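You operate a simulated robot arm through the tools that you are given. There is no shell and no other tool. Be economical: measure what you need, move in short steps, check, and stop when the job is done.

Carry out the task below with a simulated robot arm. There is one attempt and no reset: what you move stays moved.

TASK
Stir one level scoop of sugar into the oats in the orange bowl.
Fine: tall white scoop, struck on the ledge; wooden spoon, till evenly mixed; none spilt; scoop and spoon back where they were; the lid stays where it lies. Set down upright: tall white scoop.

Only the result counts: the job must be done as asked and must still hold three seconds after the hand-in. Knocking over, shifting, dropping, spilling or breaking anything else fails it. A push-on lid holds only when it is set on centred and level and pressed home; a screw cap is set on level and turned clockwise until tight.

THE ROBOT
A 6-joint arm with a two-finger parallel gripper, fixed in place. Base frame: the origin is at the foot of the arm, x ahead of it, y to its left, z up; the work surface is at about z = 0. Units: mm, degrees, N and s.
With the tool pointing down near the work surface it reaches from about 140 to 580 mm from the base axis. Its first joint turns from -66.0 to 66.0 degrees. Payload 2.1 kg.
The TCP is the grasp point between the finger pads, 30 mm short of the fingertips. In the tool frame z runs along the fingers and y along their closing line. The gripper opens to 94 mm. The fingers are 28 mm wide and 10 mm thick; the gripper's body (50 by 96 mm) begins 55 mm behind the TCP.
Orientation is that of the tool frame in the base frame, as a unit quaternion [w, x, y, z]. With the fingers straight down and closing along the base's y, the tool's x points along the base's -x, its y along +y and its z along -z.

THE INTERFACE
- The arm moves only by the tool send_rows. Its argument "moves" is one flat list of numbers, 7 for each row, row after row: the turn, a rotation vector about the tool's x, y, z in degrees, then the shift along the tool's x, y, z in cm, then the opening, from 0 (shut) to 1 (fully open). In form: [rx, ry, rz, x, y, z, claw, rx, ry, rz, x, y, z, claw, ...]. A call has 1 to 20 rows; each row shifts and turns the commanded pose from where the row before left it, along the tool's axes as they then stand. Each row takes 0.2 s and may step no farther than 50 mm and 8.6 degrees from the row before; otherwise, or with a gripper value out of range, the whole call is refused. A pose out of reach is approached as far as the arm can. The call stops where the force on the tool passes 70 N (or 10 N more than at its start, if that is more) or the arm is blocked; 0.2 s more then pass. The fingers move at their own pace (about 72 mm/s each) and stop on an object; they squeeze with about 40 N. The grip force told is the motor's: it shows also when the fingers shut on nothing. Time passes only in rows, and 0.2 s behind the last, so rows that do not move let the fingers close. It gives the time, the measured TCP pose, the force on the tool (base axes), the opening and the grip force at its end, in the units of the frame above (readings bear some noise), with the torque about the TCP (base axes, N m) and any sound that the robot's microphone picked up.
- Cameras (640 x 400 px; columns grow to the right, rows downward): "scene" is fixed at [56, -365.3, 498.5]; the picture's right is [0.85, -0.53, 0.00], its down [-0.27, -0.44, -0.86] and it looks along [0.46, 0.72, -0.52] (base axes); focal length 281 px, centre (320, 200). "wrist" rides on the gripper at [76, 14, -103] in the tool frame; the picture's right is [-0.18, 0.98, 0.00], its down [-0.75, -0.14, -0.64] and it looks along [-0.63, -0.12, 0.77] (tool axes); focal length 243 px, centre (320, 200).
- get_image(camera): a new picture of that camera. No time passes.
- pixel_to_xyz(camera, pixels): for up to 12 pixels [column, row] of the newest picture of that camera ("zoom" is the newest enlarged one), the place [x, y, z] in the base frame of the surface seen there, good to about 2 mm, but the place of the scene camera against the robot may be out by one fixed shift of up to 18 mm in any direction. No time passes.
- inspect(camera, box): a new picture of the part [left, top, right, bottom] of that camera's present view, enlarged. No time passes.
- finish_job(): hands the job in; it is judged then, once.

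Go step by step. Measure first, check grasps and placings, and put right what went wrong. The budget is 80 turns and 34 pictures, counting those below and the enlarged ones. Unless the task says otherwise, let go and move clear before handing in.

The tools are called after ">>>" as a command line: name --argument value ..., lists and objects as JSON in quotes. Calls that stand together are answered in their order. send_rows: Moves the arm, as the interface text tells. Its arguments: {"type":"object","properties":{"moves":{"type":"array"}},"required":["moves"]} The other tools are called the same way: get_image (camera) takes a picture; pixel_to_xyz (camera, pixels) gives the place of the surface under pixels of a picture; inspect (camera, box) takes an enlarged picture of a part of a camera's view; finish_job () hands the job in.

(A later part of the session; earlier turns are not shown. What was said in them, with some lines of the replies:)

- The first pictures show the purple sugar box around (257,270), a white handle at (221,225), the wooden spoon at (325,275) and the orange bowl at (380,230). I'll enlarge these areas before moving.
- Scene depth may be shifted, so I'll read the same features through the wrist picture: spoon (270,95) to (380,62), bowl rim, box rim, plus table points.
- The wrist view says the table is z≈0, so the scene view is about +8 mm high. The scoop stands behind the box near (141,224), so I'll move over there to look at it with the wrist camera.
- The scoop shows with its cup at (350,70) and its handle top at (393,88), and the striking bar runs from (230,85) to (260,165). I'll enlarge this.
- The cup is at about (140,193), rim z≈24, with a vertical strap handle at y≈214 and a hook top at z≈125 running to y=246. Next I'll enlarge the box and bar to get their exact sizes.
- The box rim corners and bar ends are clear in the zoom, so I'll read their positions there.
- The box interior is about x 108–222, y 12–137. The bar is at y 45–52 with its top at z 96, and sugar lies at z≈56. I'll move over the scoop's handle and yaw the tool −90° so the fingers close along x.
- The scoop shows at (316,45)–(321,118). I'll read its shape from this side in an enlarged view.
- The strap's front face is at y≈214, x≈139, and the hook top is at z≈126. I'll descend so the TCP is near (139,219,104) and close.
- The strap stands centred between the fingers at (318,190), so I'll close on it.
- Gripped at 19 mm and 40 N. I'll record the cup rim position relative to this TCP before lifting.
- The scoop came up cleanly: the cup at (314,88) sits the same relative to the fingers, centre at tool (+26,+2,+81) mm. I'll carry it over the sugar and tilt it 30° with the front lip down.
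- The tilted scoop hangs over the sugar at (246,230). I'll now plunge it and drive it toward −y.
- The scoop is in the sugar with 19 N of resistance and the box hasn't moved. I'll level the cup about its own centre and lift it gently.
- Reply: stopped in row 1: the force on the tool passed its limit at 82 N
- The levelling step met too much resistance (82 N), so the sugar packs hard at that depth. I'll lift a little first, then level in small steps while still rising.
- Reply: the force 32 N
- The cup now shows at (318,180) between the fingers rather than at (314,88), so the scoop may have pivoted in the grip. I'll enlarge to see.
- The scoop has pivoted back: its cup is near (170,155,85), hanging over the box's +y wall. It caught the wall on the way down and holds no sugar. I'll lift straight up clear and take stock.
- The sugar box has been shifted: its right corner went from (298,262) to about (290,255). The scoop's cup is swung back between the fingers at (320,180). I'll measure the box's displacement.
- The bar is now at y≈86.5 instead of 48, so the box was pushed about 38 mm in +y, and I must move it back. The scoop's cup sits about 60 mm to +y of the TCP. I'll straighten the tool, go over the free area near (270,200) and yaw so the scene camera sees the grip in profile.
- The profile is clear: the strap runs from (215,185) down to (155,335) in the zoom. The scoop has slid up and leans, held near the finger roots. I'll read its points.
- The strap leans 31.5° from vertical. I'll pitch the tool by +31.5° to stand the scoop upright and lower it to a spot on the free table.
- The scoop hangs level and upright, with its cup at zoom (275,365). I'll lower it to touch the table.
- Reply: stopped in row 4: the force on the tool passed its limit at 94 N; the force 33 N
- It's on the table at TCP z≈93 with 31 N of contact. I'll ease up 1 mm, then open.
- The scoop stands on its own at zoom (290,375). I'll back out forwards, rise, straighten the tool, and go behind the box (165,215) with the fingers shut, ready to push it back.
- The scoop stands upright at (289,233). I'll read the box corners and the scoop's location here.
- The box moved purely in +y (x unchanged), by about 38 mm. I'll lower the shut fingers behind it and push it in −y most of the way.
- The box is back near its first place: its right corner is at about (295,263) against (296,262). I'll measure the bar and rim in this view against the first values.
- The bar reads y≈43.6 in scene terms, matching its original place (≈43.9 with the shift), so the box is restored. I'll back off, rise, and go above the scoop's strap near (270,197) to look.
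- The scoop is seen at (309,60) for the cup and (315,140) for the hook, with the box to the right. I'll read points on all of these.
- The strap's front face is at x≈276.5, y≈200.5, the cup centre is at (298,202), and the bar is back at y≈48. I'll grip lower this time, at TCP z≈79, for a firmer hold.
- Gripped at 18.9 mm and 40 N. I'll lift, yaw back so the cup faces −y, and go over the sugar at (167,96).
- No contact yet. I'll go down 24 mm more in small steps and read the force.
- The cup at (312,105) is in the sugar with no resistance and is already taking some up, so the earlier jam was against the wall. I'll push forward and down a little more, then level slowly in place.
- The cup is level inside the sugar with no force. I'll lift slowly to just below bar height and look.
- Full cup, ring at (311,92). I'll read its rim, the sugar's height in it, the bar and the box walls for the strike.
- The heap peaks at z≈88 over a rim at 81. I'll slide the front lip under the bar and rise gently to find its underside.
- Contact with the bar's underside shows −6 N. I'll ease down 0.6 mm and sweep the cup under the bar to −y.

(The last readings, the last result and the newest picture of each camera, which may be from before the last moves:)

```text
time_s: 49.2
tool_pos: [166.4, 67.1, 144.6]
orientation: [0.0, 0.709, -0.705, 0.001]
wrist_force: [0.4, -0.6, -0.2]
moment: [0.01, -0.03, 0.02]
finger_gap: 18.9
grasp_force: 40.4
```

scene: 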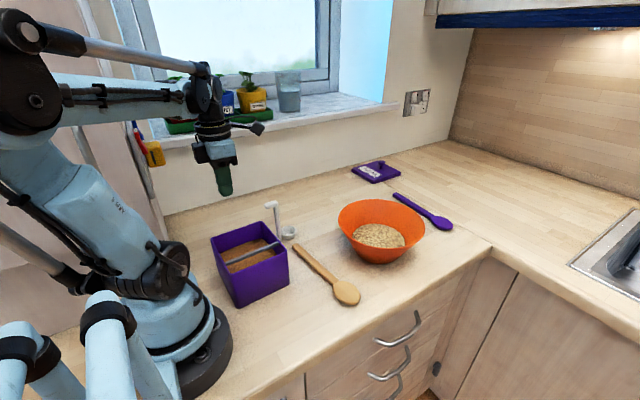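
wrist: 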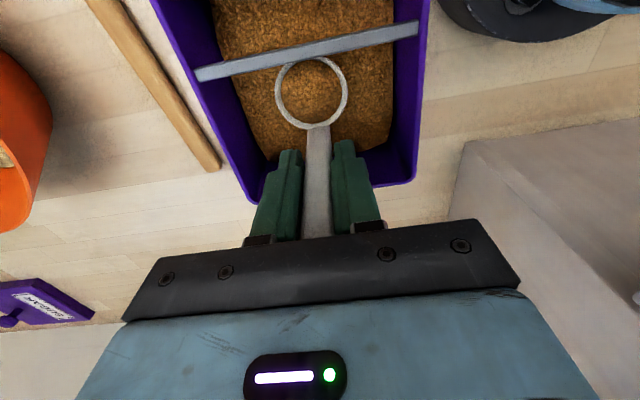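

The sweep ran free. I'll go 2.5 mm further, then yaw ±15° about the cup to strike the last sliver near the handle, and draw back.

>>> send_rows --moves '[0, 0, 0, 0.25, 0, 0, 0, 0, 0, 0, 0, 0, -0.03, 0, 0, 0, 5, 0.01, -0.23, 0, 0, 0, 0, 5, 0.01, -0.23, 0, 0, 0, 0, 5, 0.01, -0.23, 0, 0, 0, 0, -5, 0.01, 0.23, 0, 0, 0, 0, -5, 0.01, 0.23, 0, 0, 0, 0, -5, 0.01, 0.23, 0, 0, 0, 0, -5, 0.01, 0.23, 0, 0, 0, 0, -5, 0.01, 0.23, 0, 0, 0, 0, -5, 0.01, 0.23, 0, 0, 0, 0, 5, 0.01, -0.23, 0, 0, 0, 0, 5, 0.01, -0.23, 0, 0, 0, 0, 5, 0.01, -0.23, 0, 0, 0, 0, 0, 0, 0, 0, 0]'

```text
time_s: 52.4
tool_pos: [165.5, 64.6, 143.0]
orientation: [-0.001, 0.709, -0.706, 0.002]
wrist_force: [0.2, -0.7, -0.8]
moment: [-0.02, 0.02, -0.05]
finger_gap: 19.4
grasp_force: 40.0
```

All free. I'll draw back from under the bar and check the cup.

>>> send_rows --moves '[0, 0, 0, -0.4, 0, 0, 0, 0, 0, 0, -0.6, 0, 0, 0, 0, 0, 0, -0.7, 0, 0, 0, 0, 0, 0, -0.7, 0, 0, 0, 0, 0, 0, -0.7, 0, 0, 0, 0, 0, 0, -0.7, 0, 0, 0, 0, 0, 0, 0, 0, 0, 0]'

>>> inspect --camera "wrist" --box '[250, 40, 380, 150]'

```text
time_s: 54.0
tool_pos: [166.6, 101.0, 143.7]
orientation: [0.0, 0.709, -0.705, 0.001]
wrist_force: [-0.2, -0.3, 0.2]
moment: [0.01, -0.07, 0.0]
finger_gap: 19.1
grasp_force: 40.0
```

```text
3.64 times, centred on (315, 95) of wrist
```

zoom: 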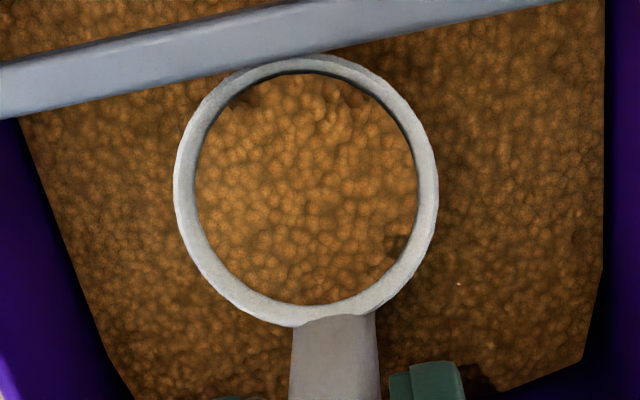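

>>> pixel_to_xyz --camera "zoom" --pixels '[[305, 190], [250, 150], [360, 150], [305, 100], [305, 280], [250, 250], [375, 240], [185, 190], [427, 190], [310, 310]]'

```text
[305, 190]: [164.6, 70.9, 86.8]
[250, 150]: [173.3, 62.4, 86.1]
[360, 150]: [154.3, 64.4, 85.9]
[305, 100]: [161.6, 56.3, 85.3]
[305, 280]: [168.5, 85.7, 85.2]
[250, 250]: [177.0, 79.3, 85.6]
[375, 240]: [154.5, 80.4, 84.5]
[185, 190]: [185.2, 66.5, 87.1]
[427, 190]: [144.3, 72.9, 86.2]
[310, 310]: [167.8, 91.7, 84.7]
```

The cup is struck level: sugar is at 85–87 mm against a rim at about 86. I'll lift it straight out with gentle acceleration and yaw −30°, so the wrist can approach the bowl clear of the box.

>>> send_rows --moves '[0, 0, 0, 0, 0, -0.4, 0, 0, 0, 0, 0, 0, -0.8, 0, 0, 0, 0, 0, 0, -1.2, 0, 0, 0, 0, 0, 0, -1.6, 0, 0, 0, 0, 0, 0, -1.6, 0, 0, 0, 0, 0, 0, -1.6, 0, 0, 0, 0, 0, 0, -1.2, 0, 0, 0, 0, 0, 0, -0.8, 0, 0, 0, 0, 0, 0, -0.4, 0, 0, 0, -2, 0, 0, 0, 0, 0, 0, -4, 0, 0, 0, 0, 0, 0, -5, 0, 0, 0, 0, 0, 0, -5, 0, 0, 0, 0, 0, 0, -5, 0, 0, 0, 0, 0, 0, -4, 0, 0, 0, 0, 0, 0, -3, 0, 0, 0, 0, 0, 0, -2, 0, 0, 0, 0, 0, 0, 0, 0, 0, 0, 0]'

```text
time_s: 57.8
tool_pos: [164.9, 105.1, 240.0]
orientation: [0.001, 0.867, -0.497, 0.0]
wrist_force: [-0.4, 0.4, -0.5]
moment: [0.0, 0.04, -0.02]
finger_gap: 19.1
grasp_force: 39.9
```

Level and steady. I'll carry it to the bowl in a smooth ramp.

>>> send_rows --moves '[0, 0, 0, 0.305, -0.423, 0.013, 0, 0, 0, 0, 0.61, -0.847, 0.027, 0, 0, 0, 0, 0.915, -1.27, 0.04, 0, 0, 0, 0, 1.22, -1.693, 0.053, 0, 0, 0, 0, 1.22, -1.693, 0.053, 0, 0, 0, 0, 1.22, -1.693, 0.053, 0, 0, 0, 0, 1.22, -1.693, 0.053, 0, 0, 0, 0, 1.22, -1.693, 0.053, 0, 0, 0, 0, 1.22, -1.693, 0.053, 0, 0, 0, 0, 1.22, -1.693, 0.053, 0, 0, 0, 0, 1.22, -1.693, 0.053, 0, 0, 0, 0, 1.22, -1.693, 0.053, 0, 0, 0, 0, 1.22, -1.693, 0.053, 0, 0, 0, 0, 1.22, -1.693, 0.053, 0, 0, 0, 0, 1.22, -1.693, 0.053, 0, 0, 0, 0, 0.915, -1.27, 0.04, 0, 0, 0, 0, 0.61, -0.847, 0.027, 0, 0, 0, 0, 0.305, -0.423, 0.013, 0, 0, 0, 0, 0, 0, 0, 0]'

>>> get_image --camera "wrist"

```text
time_s: 61.8
tool_pos: [478.0, 72.1, 234.2]
orientation: [0.001, 0.867, -0.498, 0.001]
wrist_force: [0.2, -1.0, 0.3]
moment: [0.0, 0.01, 0.04]
finger_gap: 19.2
grasp_force: 39.7
```

```text
4 pictures are left
```

wrist: 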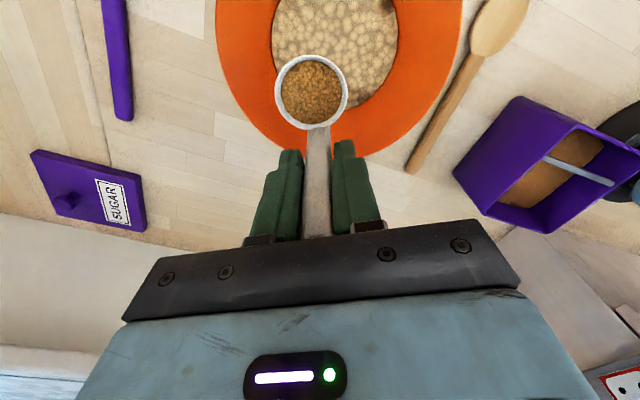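

The cup is still full at (311,92), with the bowl below. I'll read the bowl and oats from this picture, and the spoon and box as well.

>>> pixel_to_xyz --camera "wrist" --pixels '[[340, 30], [300, 30], [380, 60], [395, 30], [275, 40], [218, 60], [460, 40], [270, 140], [417, 160], [490, 30], [545, 160], [611, 183]]'

>>> pixel_to_xyz --camera "wrist" --pixels '[[440, 115], [372, 148], [218, 20], [350, 100], [345, 5], [311, 92], [313, 60], [300, 90], [410, 168], [457, 80], [480, 52], [470, 5]]'

```text
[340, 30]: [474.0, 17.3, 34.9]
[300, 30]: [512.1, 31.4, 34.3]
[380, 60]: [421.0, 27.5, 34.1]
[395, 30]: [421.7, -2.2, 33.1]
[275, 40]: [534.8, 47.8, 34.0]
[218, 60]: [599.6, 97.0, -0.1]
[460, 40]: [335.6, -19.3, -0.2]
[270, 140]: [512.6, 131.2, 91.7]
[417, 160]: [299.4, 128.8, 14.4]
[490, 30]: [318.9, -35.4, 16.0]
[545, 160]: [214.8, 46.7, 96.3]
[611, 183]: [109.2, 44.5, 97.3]
```

```text
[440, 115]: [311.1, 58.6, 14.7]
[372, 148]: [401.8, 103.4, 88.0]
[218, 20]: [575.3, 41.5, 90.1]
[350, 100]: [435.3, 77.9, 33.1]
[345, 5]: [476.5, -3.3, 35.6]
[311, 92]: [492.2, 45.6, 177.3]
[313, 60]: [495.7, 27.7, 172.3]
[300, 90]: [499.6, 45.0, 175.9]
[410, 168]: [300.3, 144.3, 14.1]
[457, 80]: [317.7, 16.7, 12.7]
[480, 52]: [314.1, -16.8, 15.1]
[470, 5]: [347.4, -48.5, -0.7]
```

The bowl centre is (475,38), the oats lie at z≈34, and the pouring lip is right above the centre. I'll roll the scoop about its lip by 110°.

>>> send_rows --moves '[5.5, 0, 0, 0, 0.546, -0.1755, 0, 5.5, 0, 0, 0, 0.546, -0.1755, 0, 5.5, 0, 0, 0, 0.546, -0.1755, 0, 5.5, 0, 0, 0, 0.546, -0.1755, 0, 5.5, 0, 0, 0, 0.546, -0.1755, 0, 5.5, 0, 0, 0, 0.546, -0.1755, 0, 5.5, 0, 0, 0, 0.546, -0.1755, 0, 5.5, 0, 0, 0, 0.546, -0.1755, 0, 5.5, 0, 0, 0, 0.546, -0.1755, 0, 5.5, 0, 0, 0, 0.546, -0.1755, 0, 5.5, 0, 0, 0, 0.546, -0.1755, 0, 5.5, 0, 0, 0, 0.546, -0.1755, 0, 5.5, 0, 0, 0, 0.546, -0.1755, 0, 5.5, 0, 0, 0, 0.546, -0.1755, 0, 5.5, 0, 0, 0, 0.546, -0.1755, 0, 5.5, 0, 0, 0, 0.546, -0.1755, 0, 5.5, 0, 0, 0, 0.546, -0.1755, 0, 5.5, 0, 0, 0, 0.546, -0.1755, 0, 5.5, 0, 0, 0, 0.546, -0.1755, 0, 5.5, 0, 0, 0, 0.546, -0.1755, 0]'

```text
time_s: 66.0
tool_pos: [415.3, 55.0, 203.7]
orientation: [0.637, -0.573, 0.404, -0.319]
wrist_force: [-1.1, 0.0, 0.4]
moment: [0.03, 0.04, 0.04]
finger_gap: 18.9
grasp_force: 40.1
out of reach, approached as far as the arm can: row 16, 17, 18, 19, 20
```

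The arm stopped at about 91° of roll (out of reach beyond). I'll check what remains in the cup.

>>> inspect --camera "wrist" --box '[200, 0, 420, 150]'

```text
2.67 times, centred on (310, 75) of wrist
```

zoom: 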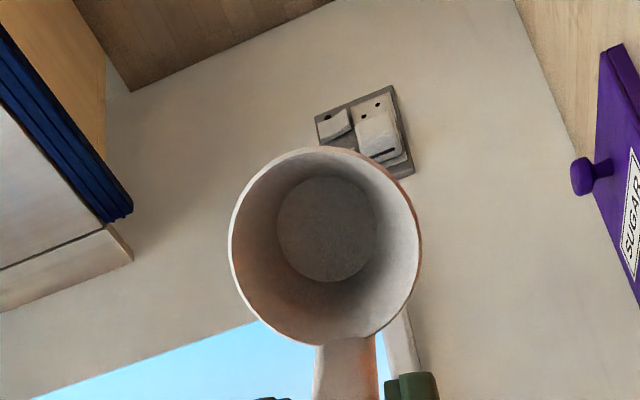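

The cup is empty, so all the sugar is in the bowl. I'll roll the scoop back upright the same way.

>>> send_rows --moves '[-5.5, 0, 0, 0, -0.527, 0.227, 0, -5.5, 0, 0, 0, -0.527, 0.227, 0, -5.5, 0, 0, 0, -0.527, 0.227, 0, -5.5, 0, 0, 0, -0.527, 0.227, 0, -5.5, 0, 0, 0, -0.527, 0.227, 0, -5.5, 0, 0, 0, -0.527, 0.227, 0, -5.5, 0, 0, 0, -0.527, 0.227, 0, -5.5, 0, 0, 0, -0.527, 0.227, 0, -5.5, 0, 0, 0, -0.527, 0.227, 0, -5.5, 0, 0, 0, -0.527, 0.227, 0, -5.5, 0, 0, 0, -0.527, 0.227, 0, -5.5, 0, 0, 0, -0.527, 0.227, 0, -5.5, 0, 0, 0, -0.527, 0.227, 0, -5.5, 0, 0, 0, -0.527, 0.227, 0, -5.5, 0, 0, 0, -0.527, 0.227, 0, -5.5, 0, 0, 0, -0.527, 0.227, 0, -5.5, 0, 0, 0, -0.527, 0.227, 0, -5.5, 0, 0, 0, -0.527, 0.227, 0, -5.5, 0, 0, 0, -0.527, 0.227, 0, -5.5, 0, 0, 0, -0.527, 0.227, 0]'

```text
time_s: 70.2
tool_pos: [476.7, 91.4, 201.9]
orientation: [0.106, 0.85, -0.493, -0.149]
wrist_force: [-0.2, 0.1, -0.6]
moment: [0.01, -0.02, -0.02]
finger_gap: 19.2
grasp_force: 40.3
out of reach, approached as far as the arm can: row 19, 20
```

The arm clipped its command, so the tool is now tipped about 21° the other way. I'll correct to exactly vertical.

>>> send_rows --moves '[6.4, 2.92, 0, 0, 0, -1, 0, 6.4, 2.92, 0, 0, 0, -1, 0, 6.4, 2.92, 0, 0, 0, -1, 0, 0, 0, 0, 0, 0, 0, 0]'

```text
time_s: 71.2
tool_pos: [484.0, 92.3, 231.1]
orientation: [-0.001, 0.866, -0.501, 0.002]
wrist_force: [0.3, 0.1, -1.4]
moment: [0.02, -0.01, 0.01]
finger_gap: 19.1
grasp_force: 39.9
```

Vertical again. I'll yaw back +30° and carry the empty scoop over its home spot.

>>> send_rows --moves '[0, 0, 7.5, 0, 0, 0, 0, 0, 0, 7.5, 0, 0, 0, 0, 0, 0, 7.5, 0, 0, 0, 0, 0, 0, 7.6, 0, 0, 0, 0, 0, 0, 0, -1.405, 3.82, 0, 0, 0, 0, 0, -1.405, 3.82, 0, 0, 0, 0, 0, -1.405, 3.82, 0, 0, 0, 0, 0, -1.405, 3.82, 0, 0, 0, 0, 0, -1.405, 3.82, 0, 0, 0, 0, 0, -1.405, 3.82, 0, 0, 0, 0, 0, -1.405, 3.82, 0, 0, 0, 0, 0, -1.405, 3.82, 0, 0, 0, 0, 0, -1.405, 3.82, 0, 0, 0, 0, 0, 0, 0, 0, 0]'

>>> send_rows --moves '[0, 0, 0, 0, 0, 0, 0]'

```text
time_s: 74.2
tool_pos: [141.9, 221.7, 231.4]
orientation: [0.001, -0.705, 0.709, 0.0]
wrist_force: [-0.5, -0.2, -0.4]
moment: [0.01, -0.02, 0.0]
finger_gap: 18.9
grasp_force: 39.9
```

```text
time_s: 74.6
tool_pos: [141.9, 220.6, 230.1]
orientation: [0.001, -0.705, 0.709, 0.0]
wrist_force: [0.1, -0.8, -0.8]
moment: [0.0, 0.02, -0.04]
finger_gap: 19.2
grasp_force: 40.5
```

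I'll shift 2 mm in −y and lower it until just above the table.

>>> send_rows --moves '[0, 0, 0, 0.18, 0, 4, 0, 0, 0, 0, 0, 0, 4, 0, 0, 0, 0, 0, 0, 4, 0, 0, 0, 0, 0, 0, 2, 0, 0, 0, 0, 0, 0, 0.7, 0, 0, 0, 0, 0, 0, 0.15, 0, 0, 0, 0, 0, 0, 0, 0]'

>>> send_rows --moves '[0, 0, 0, 0, 0, 0.1, 0, 0, 0, 0, 0, 0, 0, 0]'

```text
time_s: 76.2
tool_pos: [140.8, 220.2, 82.0]
orientation: [0.001, -0.705, 0.71, 0.0]
wrist_force: [0.5, -0.3, -0.7]
moment: [0.01, 0.0, -0.01]
finger_gap: 19.2
grasp_force: 40.3
```

```text
time_s: 76.8
tool_pos: [139.7, 220.7, 80.8]
orientation: [0.001, -0.705, 0.709, 0.0]
wrist_force: [-0.3, -0.8, -0.1]
moment: [-0.02, 0.01, 0.02]
finger_gap: 18.9
grasp_force: 39.8
```

>>> send_rows --moves '[0, 0, 0, 0, 0, 0.08, 0, 0, 0, 0, 0, 0, 0, 0]'

>>> send_rows --moves '[0, 0, 0, 0, 0, 0.08, 0, 0, 0, 0, 0, 0, 0, 0]'

```text
time_s: 77.4
tool_pos: [141.0, 220.0, 81.7]
orientation: [0.001, -0.705, 0.71, 0.0]
wrist_force: [-0.1, 0.9, 0.3]
moment: [0.0, 0.02, 0.03]
finger_gap: 18.9
grasp_force: 39.7
```

```text
time_s: 78.0
tool_pos: [138.8, 220.3, 79.6]
orientation: [0.001, -0.705, 0.709, 0.0]
wrist_force: [0.5, -1.1, 11.3]
moment: [-0.31, 0.01, 0.0]
finger_gap: 19.0
grasp_force: 40.3
```

It's touching the table (11 N). I'll ease up slightly, open slowly, and rise straight off.

>>> send_rows --moves '[0, 0, 0, 0, 0, -0.04, 0, 0, 0, 0, 0, 0, 0, 0.25, 0, 0, 0, 0, 0, 0, 0.5, 0, 0, 0, 0, 0, 0, 0.6, 0, 0, 0, 0, 0, 0, 0.6, 0, 0, 0, 0, 0, -2, 0.6, 0, 0, 0, 0, 0, -4, 0.6, 0, 0, 0, 0, 0, -4.5, 0.6, 0, 0, 0, 0, 0, -4.5, 0.6, 0, 0, 0, 0, 0, 0, 0.6]'

>>> get_image --camera "wrist"

```text
time_s: 80.2
tool_pos: [140.7, 216.0, 228.1]
orientation: [0.001, -0.706, 0.709, 0.0]
wrist_force: [-0.5, -0.2, -0.3]
moment: [0.01, -0.01, 0.01]
finger_gap: 56.1
grasp_force: 0.0
```

```text
2 pictures are left
```

wrist: 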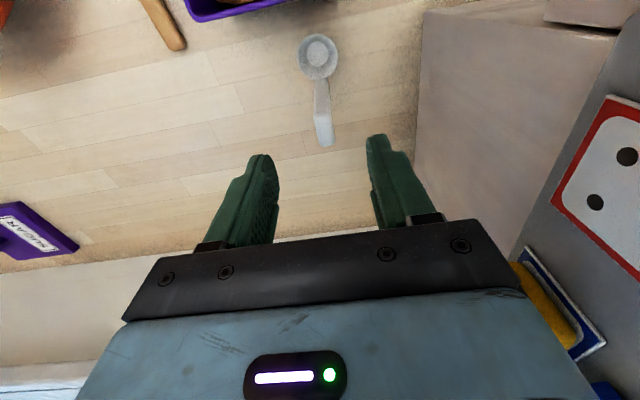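

>>> pixel_to_xyz --camera "wrist" --pixels '[[300, 57], [339, 57], [318, 36], [320, 78], [318, 54], [322, 100], [322, 118], [325, 143], [190, 15], [245, 15], [180, 45], [160, 10]]'

```text
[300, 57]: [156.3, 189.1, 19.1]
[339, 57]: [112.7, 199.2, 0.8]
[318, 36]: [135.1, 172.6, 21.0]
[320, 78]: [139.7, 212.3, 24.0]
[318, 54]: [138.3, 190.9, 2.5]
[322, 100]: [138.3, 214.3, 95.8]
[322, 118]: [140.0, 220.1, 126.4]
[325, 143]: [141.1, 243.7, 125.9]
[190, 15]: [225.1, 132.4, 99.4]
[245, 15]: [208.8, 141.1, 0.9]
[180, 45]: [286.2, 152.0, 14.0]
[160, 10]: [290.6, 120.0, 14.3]
```

The scoop is back home: cup at (138.3,191), against (138.5,192) before. Next is the wooden spoon, whose handle axis runs from about (296,150) to (310,−47), so I'll go above (300,90).

>>> send_rows --moves '[0, 0, 0, 2.54, -3.19, 0, 0.6, 0, 0, 0, 2.54, -3.19, 0, 0.6, 0, 0, 0, 2.54, -3.19, 0, 0.6, 0, 0, 0, 2.54, -3.19, 0, 0.6, 0, 0, 0, 2.54, -3.19, 0, 0.6, 0, 0, -4, 0, 0, 0, 0.6, 0, 0, 0, 0, 0, 4.5, 0.6, 0, 0, 0, 0, 0, 4.5, 0.6, 0, 0, 0, 0, 0, 4.5, 0.5, 0, 0, 0, 0, 0, 0, 0.5]'

>>> send_rows --moves '[0, 0, 0, 0, 0, 0, 0.5]'

```text
time_s: 82.4
tool_pos: [301.3, 89.0, 94.9]
orientation: [-0.002, 0.729, -0.685, 0.0]
wrist_force: [0.3, 0.9, 0.5]
moment: [-0.01, -0.01, -0.01]
finger_gap: 47.0
grasp_force: 0.0
```

```text
time_s: 82.8
tool_pos: [300.2, 90.6, 95.8]
orientation: [-0.001, 0.729, -0.685, -0.001]
wrist_force: [-1.0, 0.1, 0.8]
moment: [0.0, -0.01, 0.01]
finger_gap: 47.1
grasp_force: 0.1
```

In place with the fingers open at 47 mm. I'll descend to z≈33 and close on the handle.

>>> send_rows --moves '[0, 0, 0, 0, 0, 4, 0.5, 0, 0, 0, 0, 0, 1.5, 0.5, 0, 0, 0, 0, 0, 0.7, 0.5, 0, 0, 0, 0, 0, 0, 0.3, 0, 0, 0, 0, 0, 0, 0.1, 0, 0, 0, 0, 0, 0, 0, 0, 0, 0, 0, 0, 0, 0, 0, 0, 0, 0, 0, 0, 0]'

```text
time_s: 84.6
tool_pos: [299.1, 91.4, 33.9]
orientation: [-0.002, 0.73, -0.684, 0.0]
wrist_force: [0.1, -0.2, -0.3]
moment: [0.05, -0.01, -0.03]
finger_gap: 18.9
grasp_force: 40.4
```

Gripped. I'll lift it, carry it over the bowl while horizontal, then tip it 56° so the head points down.

>>> send_rows --moves '[0, 0, 0, 0, 0, -2, 0, 0, 0, 0, 0, 0, -4.6, 0, 0, 0, 0, 0, 0, -4.6, 0, 0, 0, 0, 0, 0, -4.6, 0, 0, 0, 0, 0, 0, -4.6, 0, 0, 0, 0, 0, 0, -2, 0, 0, 0, 0, -0.18, -4.27, 0, 0, 0, 0, 0, -0.18, -4.27, 0, 0, 0, 0, 0, -0.18, -4.27, 0, 0, 0, 0, 0, -0.18, -4.27, 0, 0, 0, -8, 0, 0, 0, 0, 0, 0, -8, 0, 0, 0, 0, 0, 0, -8, 0, 0, 0, 0, 0, 0, -8, 0, 0, 0, 0, 0, 0, -8, 0, 0, 0, 0, 0, 0, -8, 0, 0, 0, 0, 0, 0, -8, 0, 0, 0, 0, 0, 0, 0, 0, 0, 0, 0]'

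>>> get_image --camera "scene"

```text
refused: moves must hold 7 numbers for each row
```

```text
1 pictures are left
```

scene: 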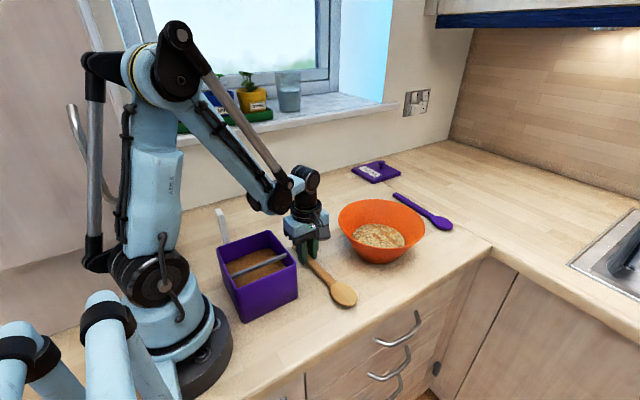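

The send was refused for a miscounted row. The new picture shows the box back in place and sugar on the oats, and the spoon head is near (343,293), so I'll check whether gripping nudged it.

>>> pixel_to_xyz --camera "scene" --pixels '[[361, 294], [358, 294], [355, 294], [333, 290], [330, 288], [327, 288], [350, 305], [345, 305], [340, 305], [375, 231], [366, 232], [390, 238]]'

```text
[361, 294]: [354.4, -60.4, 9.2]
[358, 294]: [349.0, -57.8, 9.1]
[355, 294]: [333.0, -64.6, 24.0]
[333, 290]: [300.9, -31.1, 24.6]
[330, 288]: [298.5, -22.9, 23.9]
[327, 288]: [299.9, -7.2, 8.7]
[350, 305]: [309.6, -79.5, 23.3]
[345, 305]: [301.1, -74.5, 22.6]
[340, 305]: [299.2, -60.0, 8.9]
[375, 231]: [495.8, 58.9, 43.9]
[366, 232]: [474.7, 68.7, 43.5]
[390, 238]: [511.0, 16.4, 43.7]
```

Gripping squared the spoon up by about 1.5–2°, with the head about 6 mm toward −x; I'll undo that when I put it back. Now I'll lift it, carry it over the bowl and tip it.

>>> send_rows --moves '[0, 0, 0, 0, 0, -2, 0, 0, 0, 0, 0, 0, -4.6, 0, 0, 0, 0, 0, 0, -4.6, 0, 0, 0, 0, 0, 0, -4.6, 0, 0, 0, 0, 0, 0, -4.6, 0, 0, 0, 0, 0, 0, -2, 0, 0, 0, 0, -0.18, -4.27, 0, 0, 0, 0, 0, -0.18, -4.27, 0, 0, 0, 0, 0, -0.18, -4.27, 0, 0, 0, 0, 0, -0.18, -4.27, 0, 0, 0, -8, 0, 0, 0, 0, 0, 0, -8, 0, 0, 0, 0, 0, 0, -8, 0, 0, 0, 0, 0, 0, -8, 0, 0, 0, 0, 0, 0, -8, 0, 0, 0, 0, 0, 0, -8, 0, 0, 0, 0, 0, 0, -8, 0, 0, 0, 0, 0, 0, 0, 0, 0, 0, 0, 0]'

```text
time_s: 88.4
tool_pos: [469.4, 109.3, 257.5]
orientation: [-0.324, 0.643, -0.603, -0.342]
wrist_force: [0.3, 0.0, -0.4]
moment: [0.02, 0.03, -0.05]
finger_gap: 18.8
grasp_force: 40.3
```

Tilted 56° with the tip above the bowl centre at z≈112. I'll lower it into the oats, slowly at the end.

>>> send_rows --moves '[0, 0, 0, 2.08, 0, 1.385, 0, 0, 0, 0, 2.08, 0, 1.385, 0, 0, 0, 0, 1.66, 0, 1.108, 0, 0, 0, 0, 0.83, 0, 0.554, 0, 0, 0, 0, 0.83, 0, 0.554, 0, 0, 0, 0, 0.42, 0, 0.277, 0, 0, 0, 0, 0, 0, 0, 0]'

```text
time_s: 90.0
tool_pos: [468.5, 110.6, 164.6]
orientation: [-0.324, 0.643, -0.602, -0.344]
wrist_force: [-1.1, 8.9, 22.9]
moment: [-0.3, 0.11, -0.06]
finger_gap: 18.7
grasp_force: 40.2
```

It's pressing at 23 N, so the tip has reached the bowl's bottom. I'll raise 4 mm and recheck.

>>> send_rows --moves '[0, 0, 0, -0.33, 0, -0.22, 0, 0, 0, 0, 0, 0, 0, 0]'

```text
time_s: 90.6
tool_pos: [468.4, 110.9, 166.6]
orientation: [-0.322, 0.644, -0.604, -0.342]
wrist_force: [-0.6, 0.3, -0.6]
moment: [0.01, -0.01, 0.0]
finger_gap: 18.8
grasp_force: 39.8
```

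Clear of the bottom now. I'll start stirring in circles of 25 mm radius.

>>> send_rows --moves '[0, 0, 0, 0.049, -1.248, -0.061, 0, 0, 0, 0, 0.049, -1.247, -0.062, 0, 0, 0, 0, -0.706, 0.256, 1.053, 0, 0, 0, 0, -0.543, 0.856, 0.803, 0, 0, 0, 0, -0.234, 1.226, 0.339, 0, 0, 0, 0, 0.137, 1.269, -0.217, 0, 0, 0, 0, 0.471, 0.971, -0.714, 0, 0, 0, 0, 0.68, 0.413, -1.02, 0, 0, 0, 0, 0.706, -0.256, -1.053, 0, 0, 0, 0, 0.543, -0.856, -0.803, 0, 0, 0, 0, 0.234, -1.226, -0.339, 0, 0, 0, 0, -0.137, -1.269, 0.217, 0, 0, 0, 0, -0.471, -0.971, 0.714, 0, 0, 0, 0, -0.68, -0.413, 1.02, 0]'

```text
time_s: 93.6
tool_pos: [493.8, 109.2, 166.5]
orientation: [-0.323, 0.643, -0.603, -0.343]
wrist_force: [-0.5, -0.2, -0.4]
moment: [-0.01, -0.03, 0.01]
finger_gap: 18.8
grasp_force: 39.4
```

The first circle ran free. I'll continue stirring.

>>> send_rows --moves '[0, 0, 0, -0.706, 0.256, 1.053, 0, 0, 0, 0, -0.543, 0.856, 0.803, 0, 0, 0, 0, -0.234, 1.226, 0.339, 0, 0, 0, 0, 0.137, 1.269, -0.217, 0, 0, 0, 0, 0.471, 0.971, -0.714, 0, 0, 0, 0, 0.68, 0.413, -1.02, 0, 0, 0, 0, 0.706, -0.256, -1.053, 0, 0, 0, 0, 0.543, -0.856, -0.803, 0, 0, 0, 0, 0.234, -1.226, -0.339, 0, 0, 0, 0, -0.137, -1.269, 0.217, 0, 0, 0, 0, -0.471, -0.971, 0.714, 0, 0, 0, 0, -0.68, -0.413, 1.02, 0, 0, 0, 0, -0.706, 0.256, 1.053, 0, 0, 0, 0, -0.543, 0.856, 0.803, 0, 0, 0, 0, -0.234, 1.226, 0.339, 0, 0, 0, 0, 0.137, 1.269, -0.217, 0, 0, 0, 0, 0.471, 0.971, -0.714, 0, 0, 0, 0, 0.68, 0.413, -1.02, 0]'

>>> send_rows --moves '[0, 0, 0, 0.706, -0.256, -1.053, 0, 0, 0, 0, 0.543, -0.856, -0.803, 0, 0, 0, 0, 0.234, -1.226, -0.339, 0, 0, 0, 0, -0.137, -1.269, 0.217, 0, 0, 0, 0, -0.471, -0.971, 0.714, 0, 0, 0, 0, -0.68, -0.413, 1.02, 0, 0, 0, 0, -0.706, 0.256, 1.053, 0, 0, 0, 0, -0.543, 0.856, 0.803, 0, 0, 0, 0, -0.234, 1.226, 0.339, 0, 0, 0, 0, 0.137, 1.269, -0.217, 0, 0, 0, 0, 0.471, 0.971, -0.714, 0, 0, 0, 0, 0.68, 0.413, -1.02, 0, 0, 0, 0, 0.706, -0.256, -1.053, 0, 0, 0, 0, 0.543, -0.856, -0.803, 0, 0, 0, 0, 0.234, -1.226, -0.339, 0, 0, 0, 0, -0.137, -1.269, 0.217, 0, 0, 0, 0, -0.471, -0.971, 0.714, 0, 0, 0, 0, -0.68, -0.413, 1.02, 0]'

```text
time_s: 97.4
tool_pos: [442.3, 109.0, 168.1]
orientation: [-0.323, 0.644, -0.604, -0.342]
wrist_force: [0.8, 0.0, -0.7]
moment: [0.02, 0.01, 0.01]
finger_gap: 18.6
grasp_force: 40.3
```

```text
time_s: 101.2
tool_pos: [493.6, 108.7, 166.7]
orientation: [-0.322, 0.644, -0.603, -0.342]
wrist_force: [0.0, 0.0, -1.3]
moment: [-0.02, 0.0, 0.04]
finger_gap: 18.8
grasp_force: 40.1
```

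No force anywhere. I'll add an inner circle of 12.5 mm, then circles in the reverse direction to break up any pattern.

>>> send_rows --moves '[0, 0, 0, -0.049, 1.248, 0.061, 0, 0, 0, 0, -0.353, 0.128, 0.527, 0, 0, 0, 0, -0.272, 0.428, 0.402, 0, 0, 0, 0, -0.117, 0.613, 0.17, 0, 0, 0, 0, 0.069, 0.635, -0.109, 0, 0, 0, 0, 0.236, 0.486, -0.357, 0, 0, 0, 0, 0.34, 0.207, -0.51, 0, 0, 0, 0, 0.353, -0.128, -0.527, 0, 0, 0, 0, 0.272, -0.428, -0.402, 0, 0, 0, 0, 0.117, -0.613, -0.17, 0, 0, 0, 0, -0.069, -0.635, 0.109, 0, 0, 0, 0, -0.236, -0.486, 0.357, 0, 0, 0, 0, -0.34, -0.207, 0.51, 0, 0, 0, 0, 0.049, -1.248, -0.061, 0]'

>>> send_rows --moves '[0, 0, 0, 0.68, 0.413, -1.02, 0, 0, 0, 0, 0.471, 0.971, -0.714, 0, 0, 0, 0, 0.137, 1.269, -0.217, 0, 0, 0, 0, -0.234, 1.226, 0.339, 0, 0, 0, 0, -0.543, 0.856, 0.803, 0, 0, 0, 0, -0.706, 0.256, 1.053, 0, 0, 0, 0, -0.68, -0.413, 1.02, 0, 0, 0, 0, -0.471, -0.971, 0.714, 0, 0, 0, 0, -0.137, -1.269, 0.217, 0, 0, 0, 0, 0.234, -1.226, -0.339, 0, 0, 0, 0, 0.543, -0.856, -0.803, 0, 0, 0, 0, 0.706, -0.256, -1.053, 0]'

>>> send_rows --moves '[0, 0, 0, 0.68, 0.413, -1.02, 0, 0, 0, 0, 0.471, 0.971, -0.714, 0, 0, 0, 0, 0.137, 1.269, -0.217, 0, 0, 0, 0, -0.234, 1.226, 0.339, 0, 0, 0, 0, -0.543, 0.856, 0.803, 0, 0, 0, 0, -0.706, 0.256, 1.053, 0, 0, 0, 0, -0.68, -0.413, 1.02, 0, 0, 0, 0, -0.471, -0.971, 0.714, 0, 0, 0, 0, -0.137, -1.269, 0.217, 0, 0, 0, 0, 0.234, -1.226, -0.339, 0, 0, 0, 0, 0.543, -0.856, -0.803, 0, 0, 0, 0, 0.706, -0.256, -1.053, 0]'

>>> send_rows --moves '[0, 0, 0, -0.706, 0.256, 1.053, 0, 0, 0, 0, -0.543, 0.856, 0.803, 0, 0, 0, 0, -0.234, 1.226, 0.339, 0, 0, 0, 0, 0.137, 1.269, -0.217, 0, 0, 0, 0, 0.471, 0.971, -0.714, 0, 0, 0, 0, 0.68, 0.413, -1.02, 0, 0, 0, 0, 0.706, -0.256, -1.053, 0, 0, 0, 0, 0.543, -0.856, -0.803, 0, 0, 0, 0, 0.234, -1.226, -0.339, 0, 0, 0, 0, -0.137, -1.269, 0.217, 0, 0, 0, 0, -0.471, -0.971, 0.714, 0, 0, 0, 0, -0.68, -0.413, 1.02, 0]'

```text
time_s: 104.2
tool_pos: [494.2, 106.2, 165.4]
orientation: [-0.322, 0.644, -0.603, -0.343]
wrist_force: [-0.3, -0.1, -0.7]
moment: [-0.01, 0.03, 0.0]
finger_gap: 18.7
grasp_force: 39.6
```

```text
time_s: 106.8
tool_pos: [493.2, 108.2, 165.3]
orientation: [-0.323, 0.644, -0.603, -0.343]
wrist_force: [0.6, 0.3, -0.2]
moment: [-0.01, -0.01, -0.02]
finger_gap: 19.0
grasp_force: 39.7
```

```text
time_s: 109.4
tool_pos: [493.0, 108.2, 166.7]
orientation: [-0.322, 0.645, -0.602, -0.343]
wrist_force: [0.3, -0.4, -0.8]
moment: [0.02, -0.02, -0.02]
finger_gap: 18.7
grasp_force: 40.6
```

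```text
time_s: 112.0
tool_pos: [493.5, 109.1, 167.2]
orientation: [-0.322, 0.644, -0.604, -0.342]
wrist_force: [-0.3, 0.2, -1.1]
moment: [0.01, -0.02, 0.02]
finger_gap: 18.7
grasp_force: 40.5
```

About seven circles are done. I'll stir three more circles in both directions, then go back to the centre and lift the spoon clear.

>>> send_rows --moves '[0, 0, 0, -0.706, 0.256, 1.053, 0, 0, 0, 0, -0.543, 0.856, 0.803, 0, 0, 0, 0, -0.234, 1.226, 0.339, 0, 0, 0, 0, 0.137, 1.269, -0.217, 0, 0, 0, 0, 0.471, 0.971, -0.714, 0, 0, 0, 0, 0.68, 0.413, -1.02, 0, 0, 0, 0, 0.706, -0.256, -1.053, 0, 0, 0, 0, 0.543, -0.856, -0.803, 0, 0, 0, 0, 0.234, -1.226, -0.339, 0, 0, 0, 0, -0.137, -1.269, 0.217, 0, 0, 0, 0, -0.471, -0.971, 0.714, 0, 0, 0, 0, -0.68, -0.413, 1.02, 0]'

>>> send_rows --moves '[0, 0, 0, 0.68, 0.413, -1.02, 0, 0, 0, 0, 0.471, 0.971, -0.714, 0, 0, 0, 0, 0.137, 1.269, -0.217, 0, 0, 0, 0, -0.234, 1.226, 0.339, 0, 0, 0, 0, -0.543, 0.856, 0.803, 0, 0, 0, 0, -0.706, 0.256, 1.053, 0, 0, 0, 0, -0.68, -0.413, 1.02, 0, 0, 0, 0, -0.471, -0.971, 0.714, 0, 0, 0, 0, -0.137, -1.269, 0.217, 0, 0, 0, 0, 0.234, -1.226, -0.339, 0, 0, 0, 0, 0.543, -0.856, -0.803, 0, 0, 0, 0, 0.706, -0.256, -1.053, 0]'

>>> send_rows --moves '[0, 0, 0, -0.049, 1.248, 0.061, 0, 0, 0, 0, -0.353, 0.128, 0.527, 0, 0, 0, 0, -0.272, 0.428, 0.402, 0, 0, 0, 0, -0.117, 0.613, 0.17, 0, 0, 0, 0, 0.069, 0.635, -0.109, 0, 0, 0, 0, 0.236, 0.486, -0.357, 0, 0, 0, 0, 0.34, 0.207, -0.51, 0, 0, 0, 0, 0.353, -0.128, -0.527, 0, 0, 0, 0, 0.272, -0.428, -0.402, 0, 0, 0, 0, 0.117, -0.613, -0.17, 0, 0, 0, 0, -0.069, -0.635, 0.109, 0, 0, 0, 0, -0.236, -0.486, 0.357, 0, 0, 0, 0, -0.34, -0.207, 0.51, 0, 0, 0, 0, -0.049, 1.248, 0.061, 0, 0, 0, 0, -0.415, 0, -0.277, 0, 0, 0, 0, -0.83, 0, -0.554, 0, 0, 0, 0, -1.66, 0, -1.108, 0, 0, 0, 0, -2.08, 0, -1.385, 0, 0, 0, 0, -2.08, 0, -1.385, 0, 0, 0, 0, -0.83, 0, -0.554, 0]'

>>> inspect --camera "scene" --box '[320, 180, 450, 275]'

```text
time_s: 114.6
tool_pos: [495.9, 109.9, 165.6]
orientation: [-0.322, 0.644, -0.603, -0.343]
wrist_force: [0.7, -0.1, -0.5]
moment: [0.02, -0.02, 0.0]
finger_gap: 19.0
grasp_force: 39.7
```

```text
time_s: 117.2
tool_pos: [495.1, 109.9, 167.8]
orientation: [-0.322, 0.644, -0.603, -0.343]
wrist_force: [1.2, 0.6, -0.1]
moment: [0.02, 0.0, 0.0]
finger_gap: 18.5
grasp_force: 40.4
```

```text
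time_s: 121.4
tool_pos: [468.5, 110.2, 262.3]
orientation: [-0.323, 0.644, -0.603, -0.342]
wrist_force: [0.1, -0.2, -1.0]
moment: [0.01, 0.01, 0.0]
finger_gap: 18.9
grasp_force: 39.9
```

```text
4.21 times, centred on (385, 228) of scene
```

zoom: 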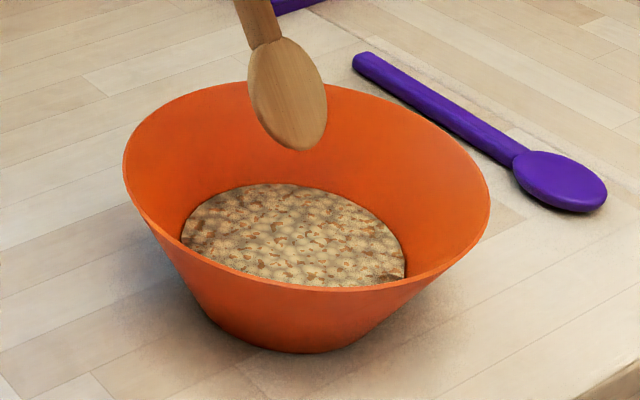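

The sugar is spread evenly through the oats, the bowl hasn't moved, and nothing is spilt. I'll level the spoon and carry it back above its place, with the small yaw correction.

>>> send_rows --moves '[0, 8, 0, 0, 0, 0, 0, 0, 8, 0, 0, 0, 0, 0, 0, 8, 0, 0, 0, 0, 0, 0, 8, 0, 0, 0, 0, 0, 0, 8, 0, 0, 0, 0, 0, 0, 8, 0, 0, 0, 0, 0, 0, 8, 0, 0, 0, 0, 0, 0, 0, 0, 0.18, 4.27, 0, 0, 0, 0, 0, 0.18, 4.27, 0, 0, 0, 0, 0, 0.18, 4.27, 0, 0, 0, 0, 0, 0.18, 4.07, 0, 0, 0, 0, -1.7, 0, 0, 0, 0, 0, 0, 0, 0, 0, 0, 0]'

>>> send_rows --moves '[0, 0, 0, 0, 0, 0, 0]'

>>> send_rows --moves '[0, 0, 0, 0, 0, 0, 0]'

```text
time_s: 124.2
tool_pos: [301.2, 91.6, 261.2]
orientation: [-0.001, 0.739, -0.673, 0.0]
wrist_force: [0.5, -0.5, -0.5]
moment: [0.08, -0.03, 0.01]
finger_gap: 18.8
grasp_force: 39.9
```

```text
time_s: 124.6
tool_pos: [301.7, 91.2, 261.1]
orientation: [-0.001, 0.739, -0.673, 0.0]
wrist_force: [0.4, 0.5, -0.7]
moment: [0.03, -0.02, 0.01]
finger_gap: 19.1
grasp_force: 40.6
```

```text
time_s: 125.0
tool_pos: [300.5, 91.5, 260.2]
orientation: [-0.002, 0.74, -0.673, 0.0]
wrist_force: [0.9, -0.4, -1.2]
moment: [0.04, 0.0, 0.03]
finger_gap: 18.8
grasp_force: 39.8
```

Averaged pose is (301,91.4,261), yaw 5.4°. I'll lower it over its place to just above the table.

>>> send_rows --moves '[0, 0, 0, 0.09, -0.08, 4.5, 0, 0, 0, 0, 0, 0, 4.5, 0, 0, 0, 0, 0, 0, 4.5, 0, 0, 0, 0, 0, 0, 4.5, 0, 0, 0, 0, 0, 0, 3, 0, 0, 0, 0, 0, 0, 1, 0, 0, 0, 0, 0, 0, 0, 0]'

>>> send_rows --moves '[0, 0, 0, 0, 0, 0.2, 0, 0, 0, 0, 0, 0, 0, 0]'

>>> send_rows --moves '[0, 0, 0, 0, 0, 0.15, 0, 0, 0, 0, 0, 0, 0, 0]'

```text
time_s: 126.6
tool_pos: [301.5, 90.9, 41.0]
orientation: [-0.001, 0.74, -0.673, 0.0]
wrist_force: [0.4, 0.3, -0.4]
moment: [0.03, 0.02, 0.01]
finger_gap: 18.9
grasp_force: 39.9
```

```text
time_s: 127.2
tool_pos: [301.8, 91.0, 39.7]
orientation: [-0.001, 0.739, -0.674, 0.0]
wrist_force: [-0.6, 0.0, -1.0]
moment: [0.03, 0.0, 0.02]
finger_gap: 18.7
grasp_force: 39.8
```

```text
time_s: 127.8
tool_pos: [302.8, 91.7, 38.6]
orientation: [-0.001, 0.739, -0.673, 0.0]
wrist_force: [-0.4, -0.1, -0.4]
moment: [0.01, -0.01, 0.02]
finger_gap: 18.6
grasp_force: 40.2
```

>>> send_rows --moves '[0, 0, 0, 0, 0, 0.2, 0, 0, 0, 0, 0, 0, 0, 0]'

>>> send_rows --moves '[0, 0, 0, 0, 0, 0.15, 0, 0, 0, 0, 0, 0, 0, 0]'

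>>> send_rows --moves '[0, 0, 0, 0, 0, 0.1, 0, 0, 0, 0, 0, 0, 0, 0]'

```text
time_s: 128.4
tool_pos: [301.9, 90.9, 36.3]
orientation: [-0.002, 0.74, -0.673, -0.001]
wrist_force: [-0.1, -0.1, 0.0]
moment: [0.03, -0.02, 0.02]
finger_gap: 19.1
grasp_force: 39.9
```

```text
time_s: 129.0
tool_pos: [300.7, 91.7, 33.6]
orientation: [-0.001, 0.739, -0.673, 0.0]
wrist_force: [-0.7, -0.5, 15.4]
moment: [1.02, 0.13, 0.02]
finger_gap: 18.7
grasp_force: 40.0
```

```text
time_s: 129.6
tool_pos: [301.2, 89.7, 32.1]
orientation: [-0.002, 0.74, -0.673, 0.0]
wrist_force: [-0.8, 7.3, 32.7]
moment: [0.28, 0.08, -0.01]
finger_gap: 18.6
grasp_force: 40.1
```

The spoon lies flat on the table (33 N, small moment). I'll ease off, release, and rise clear.

>>> send_rows --moves '[0, 0, 0, 0, 0, -0.08, 0, 0, 0, 0, 0, 0, 0, 0, 0, 0, 0, 0, 0, 0, 0.25, 0, 0, 0, 0, 0, 0, 0.4, 0, 0, 0, 0, 0, 0, 0.45, 0, 0, 0, 0, 0, -1, 0.45, 0, 0, 0, 0, 0, -4, 0.45, 0, 0, 0, 0, 0, -4.5, 0.45, 0, 0, 0, 0, 0, -4.5, 0.45, 0, 0, 0, 0, 0, -4.5, 0.45, 0, 0, 0, 0, 0, 0, 0.45]'

>>> get_image --camera "scene"

```text
time_s: 132.0
tool_pos: [304.6, 90.3, 217.0]
orientation: [-0.002, 0.739, -0.674, 0.0]
wrist_force: [0.2, 0.0, -0.3]
moment: [0.03, 0.03, 0.04]
finger_gap: 42.3
grasp_force: 0.0
```

```text
refused: no pictures are left
```

The gripper is open at 42 mm and clear at z≈217, with no force reading. There are no pictures left, so I can't look at the spoon again, but its set-down readings matched the pick-up pose. I'm handing in.

>>> finish_job

```text
The job is handed in.
```

I put one struck-level scoop of sugar into the oats and stirred it in with the wooden spoon. The last picture showed it evenly mixed, with nothing spilt around the bowl.

- **Sugar box:** my first try at scooping pushed it about 38 mm out of place. I pushed it back, and it measures within about 3 mm of where it was.
- **Tall white scoop:** it also slipped in the grip on that try, so I set it down and gripped it again. It is back upright within about 1 mm of its spot.
- **Wooden spoon:** gripping it turned it by about 1.5–2°, and I corrected for that when I laid it back. I had no pictures left to check, so its final place rests on the arm's readings.
- **Lid:** I never touched it.
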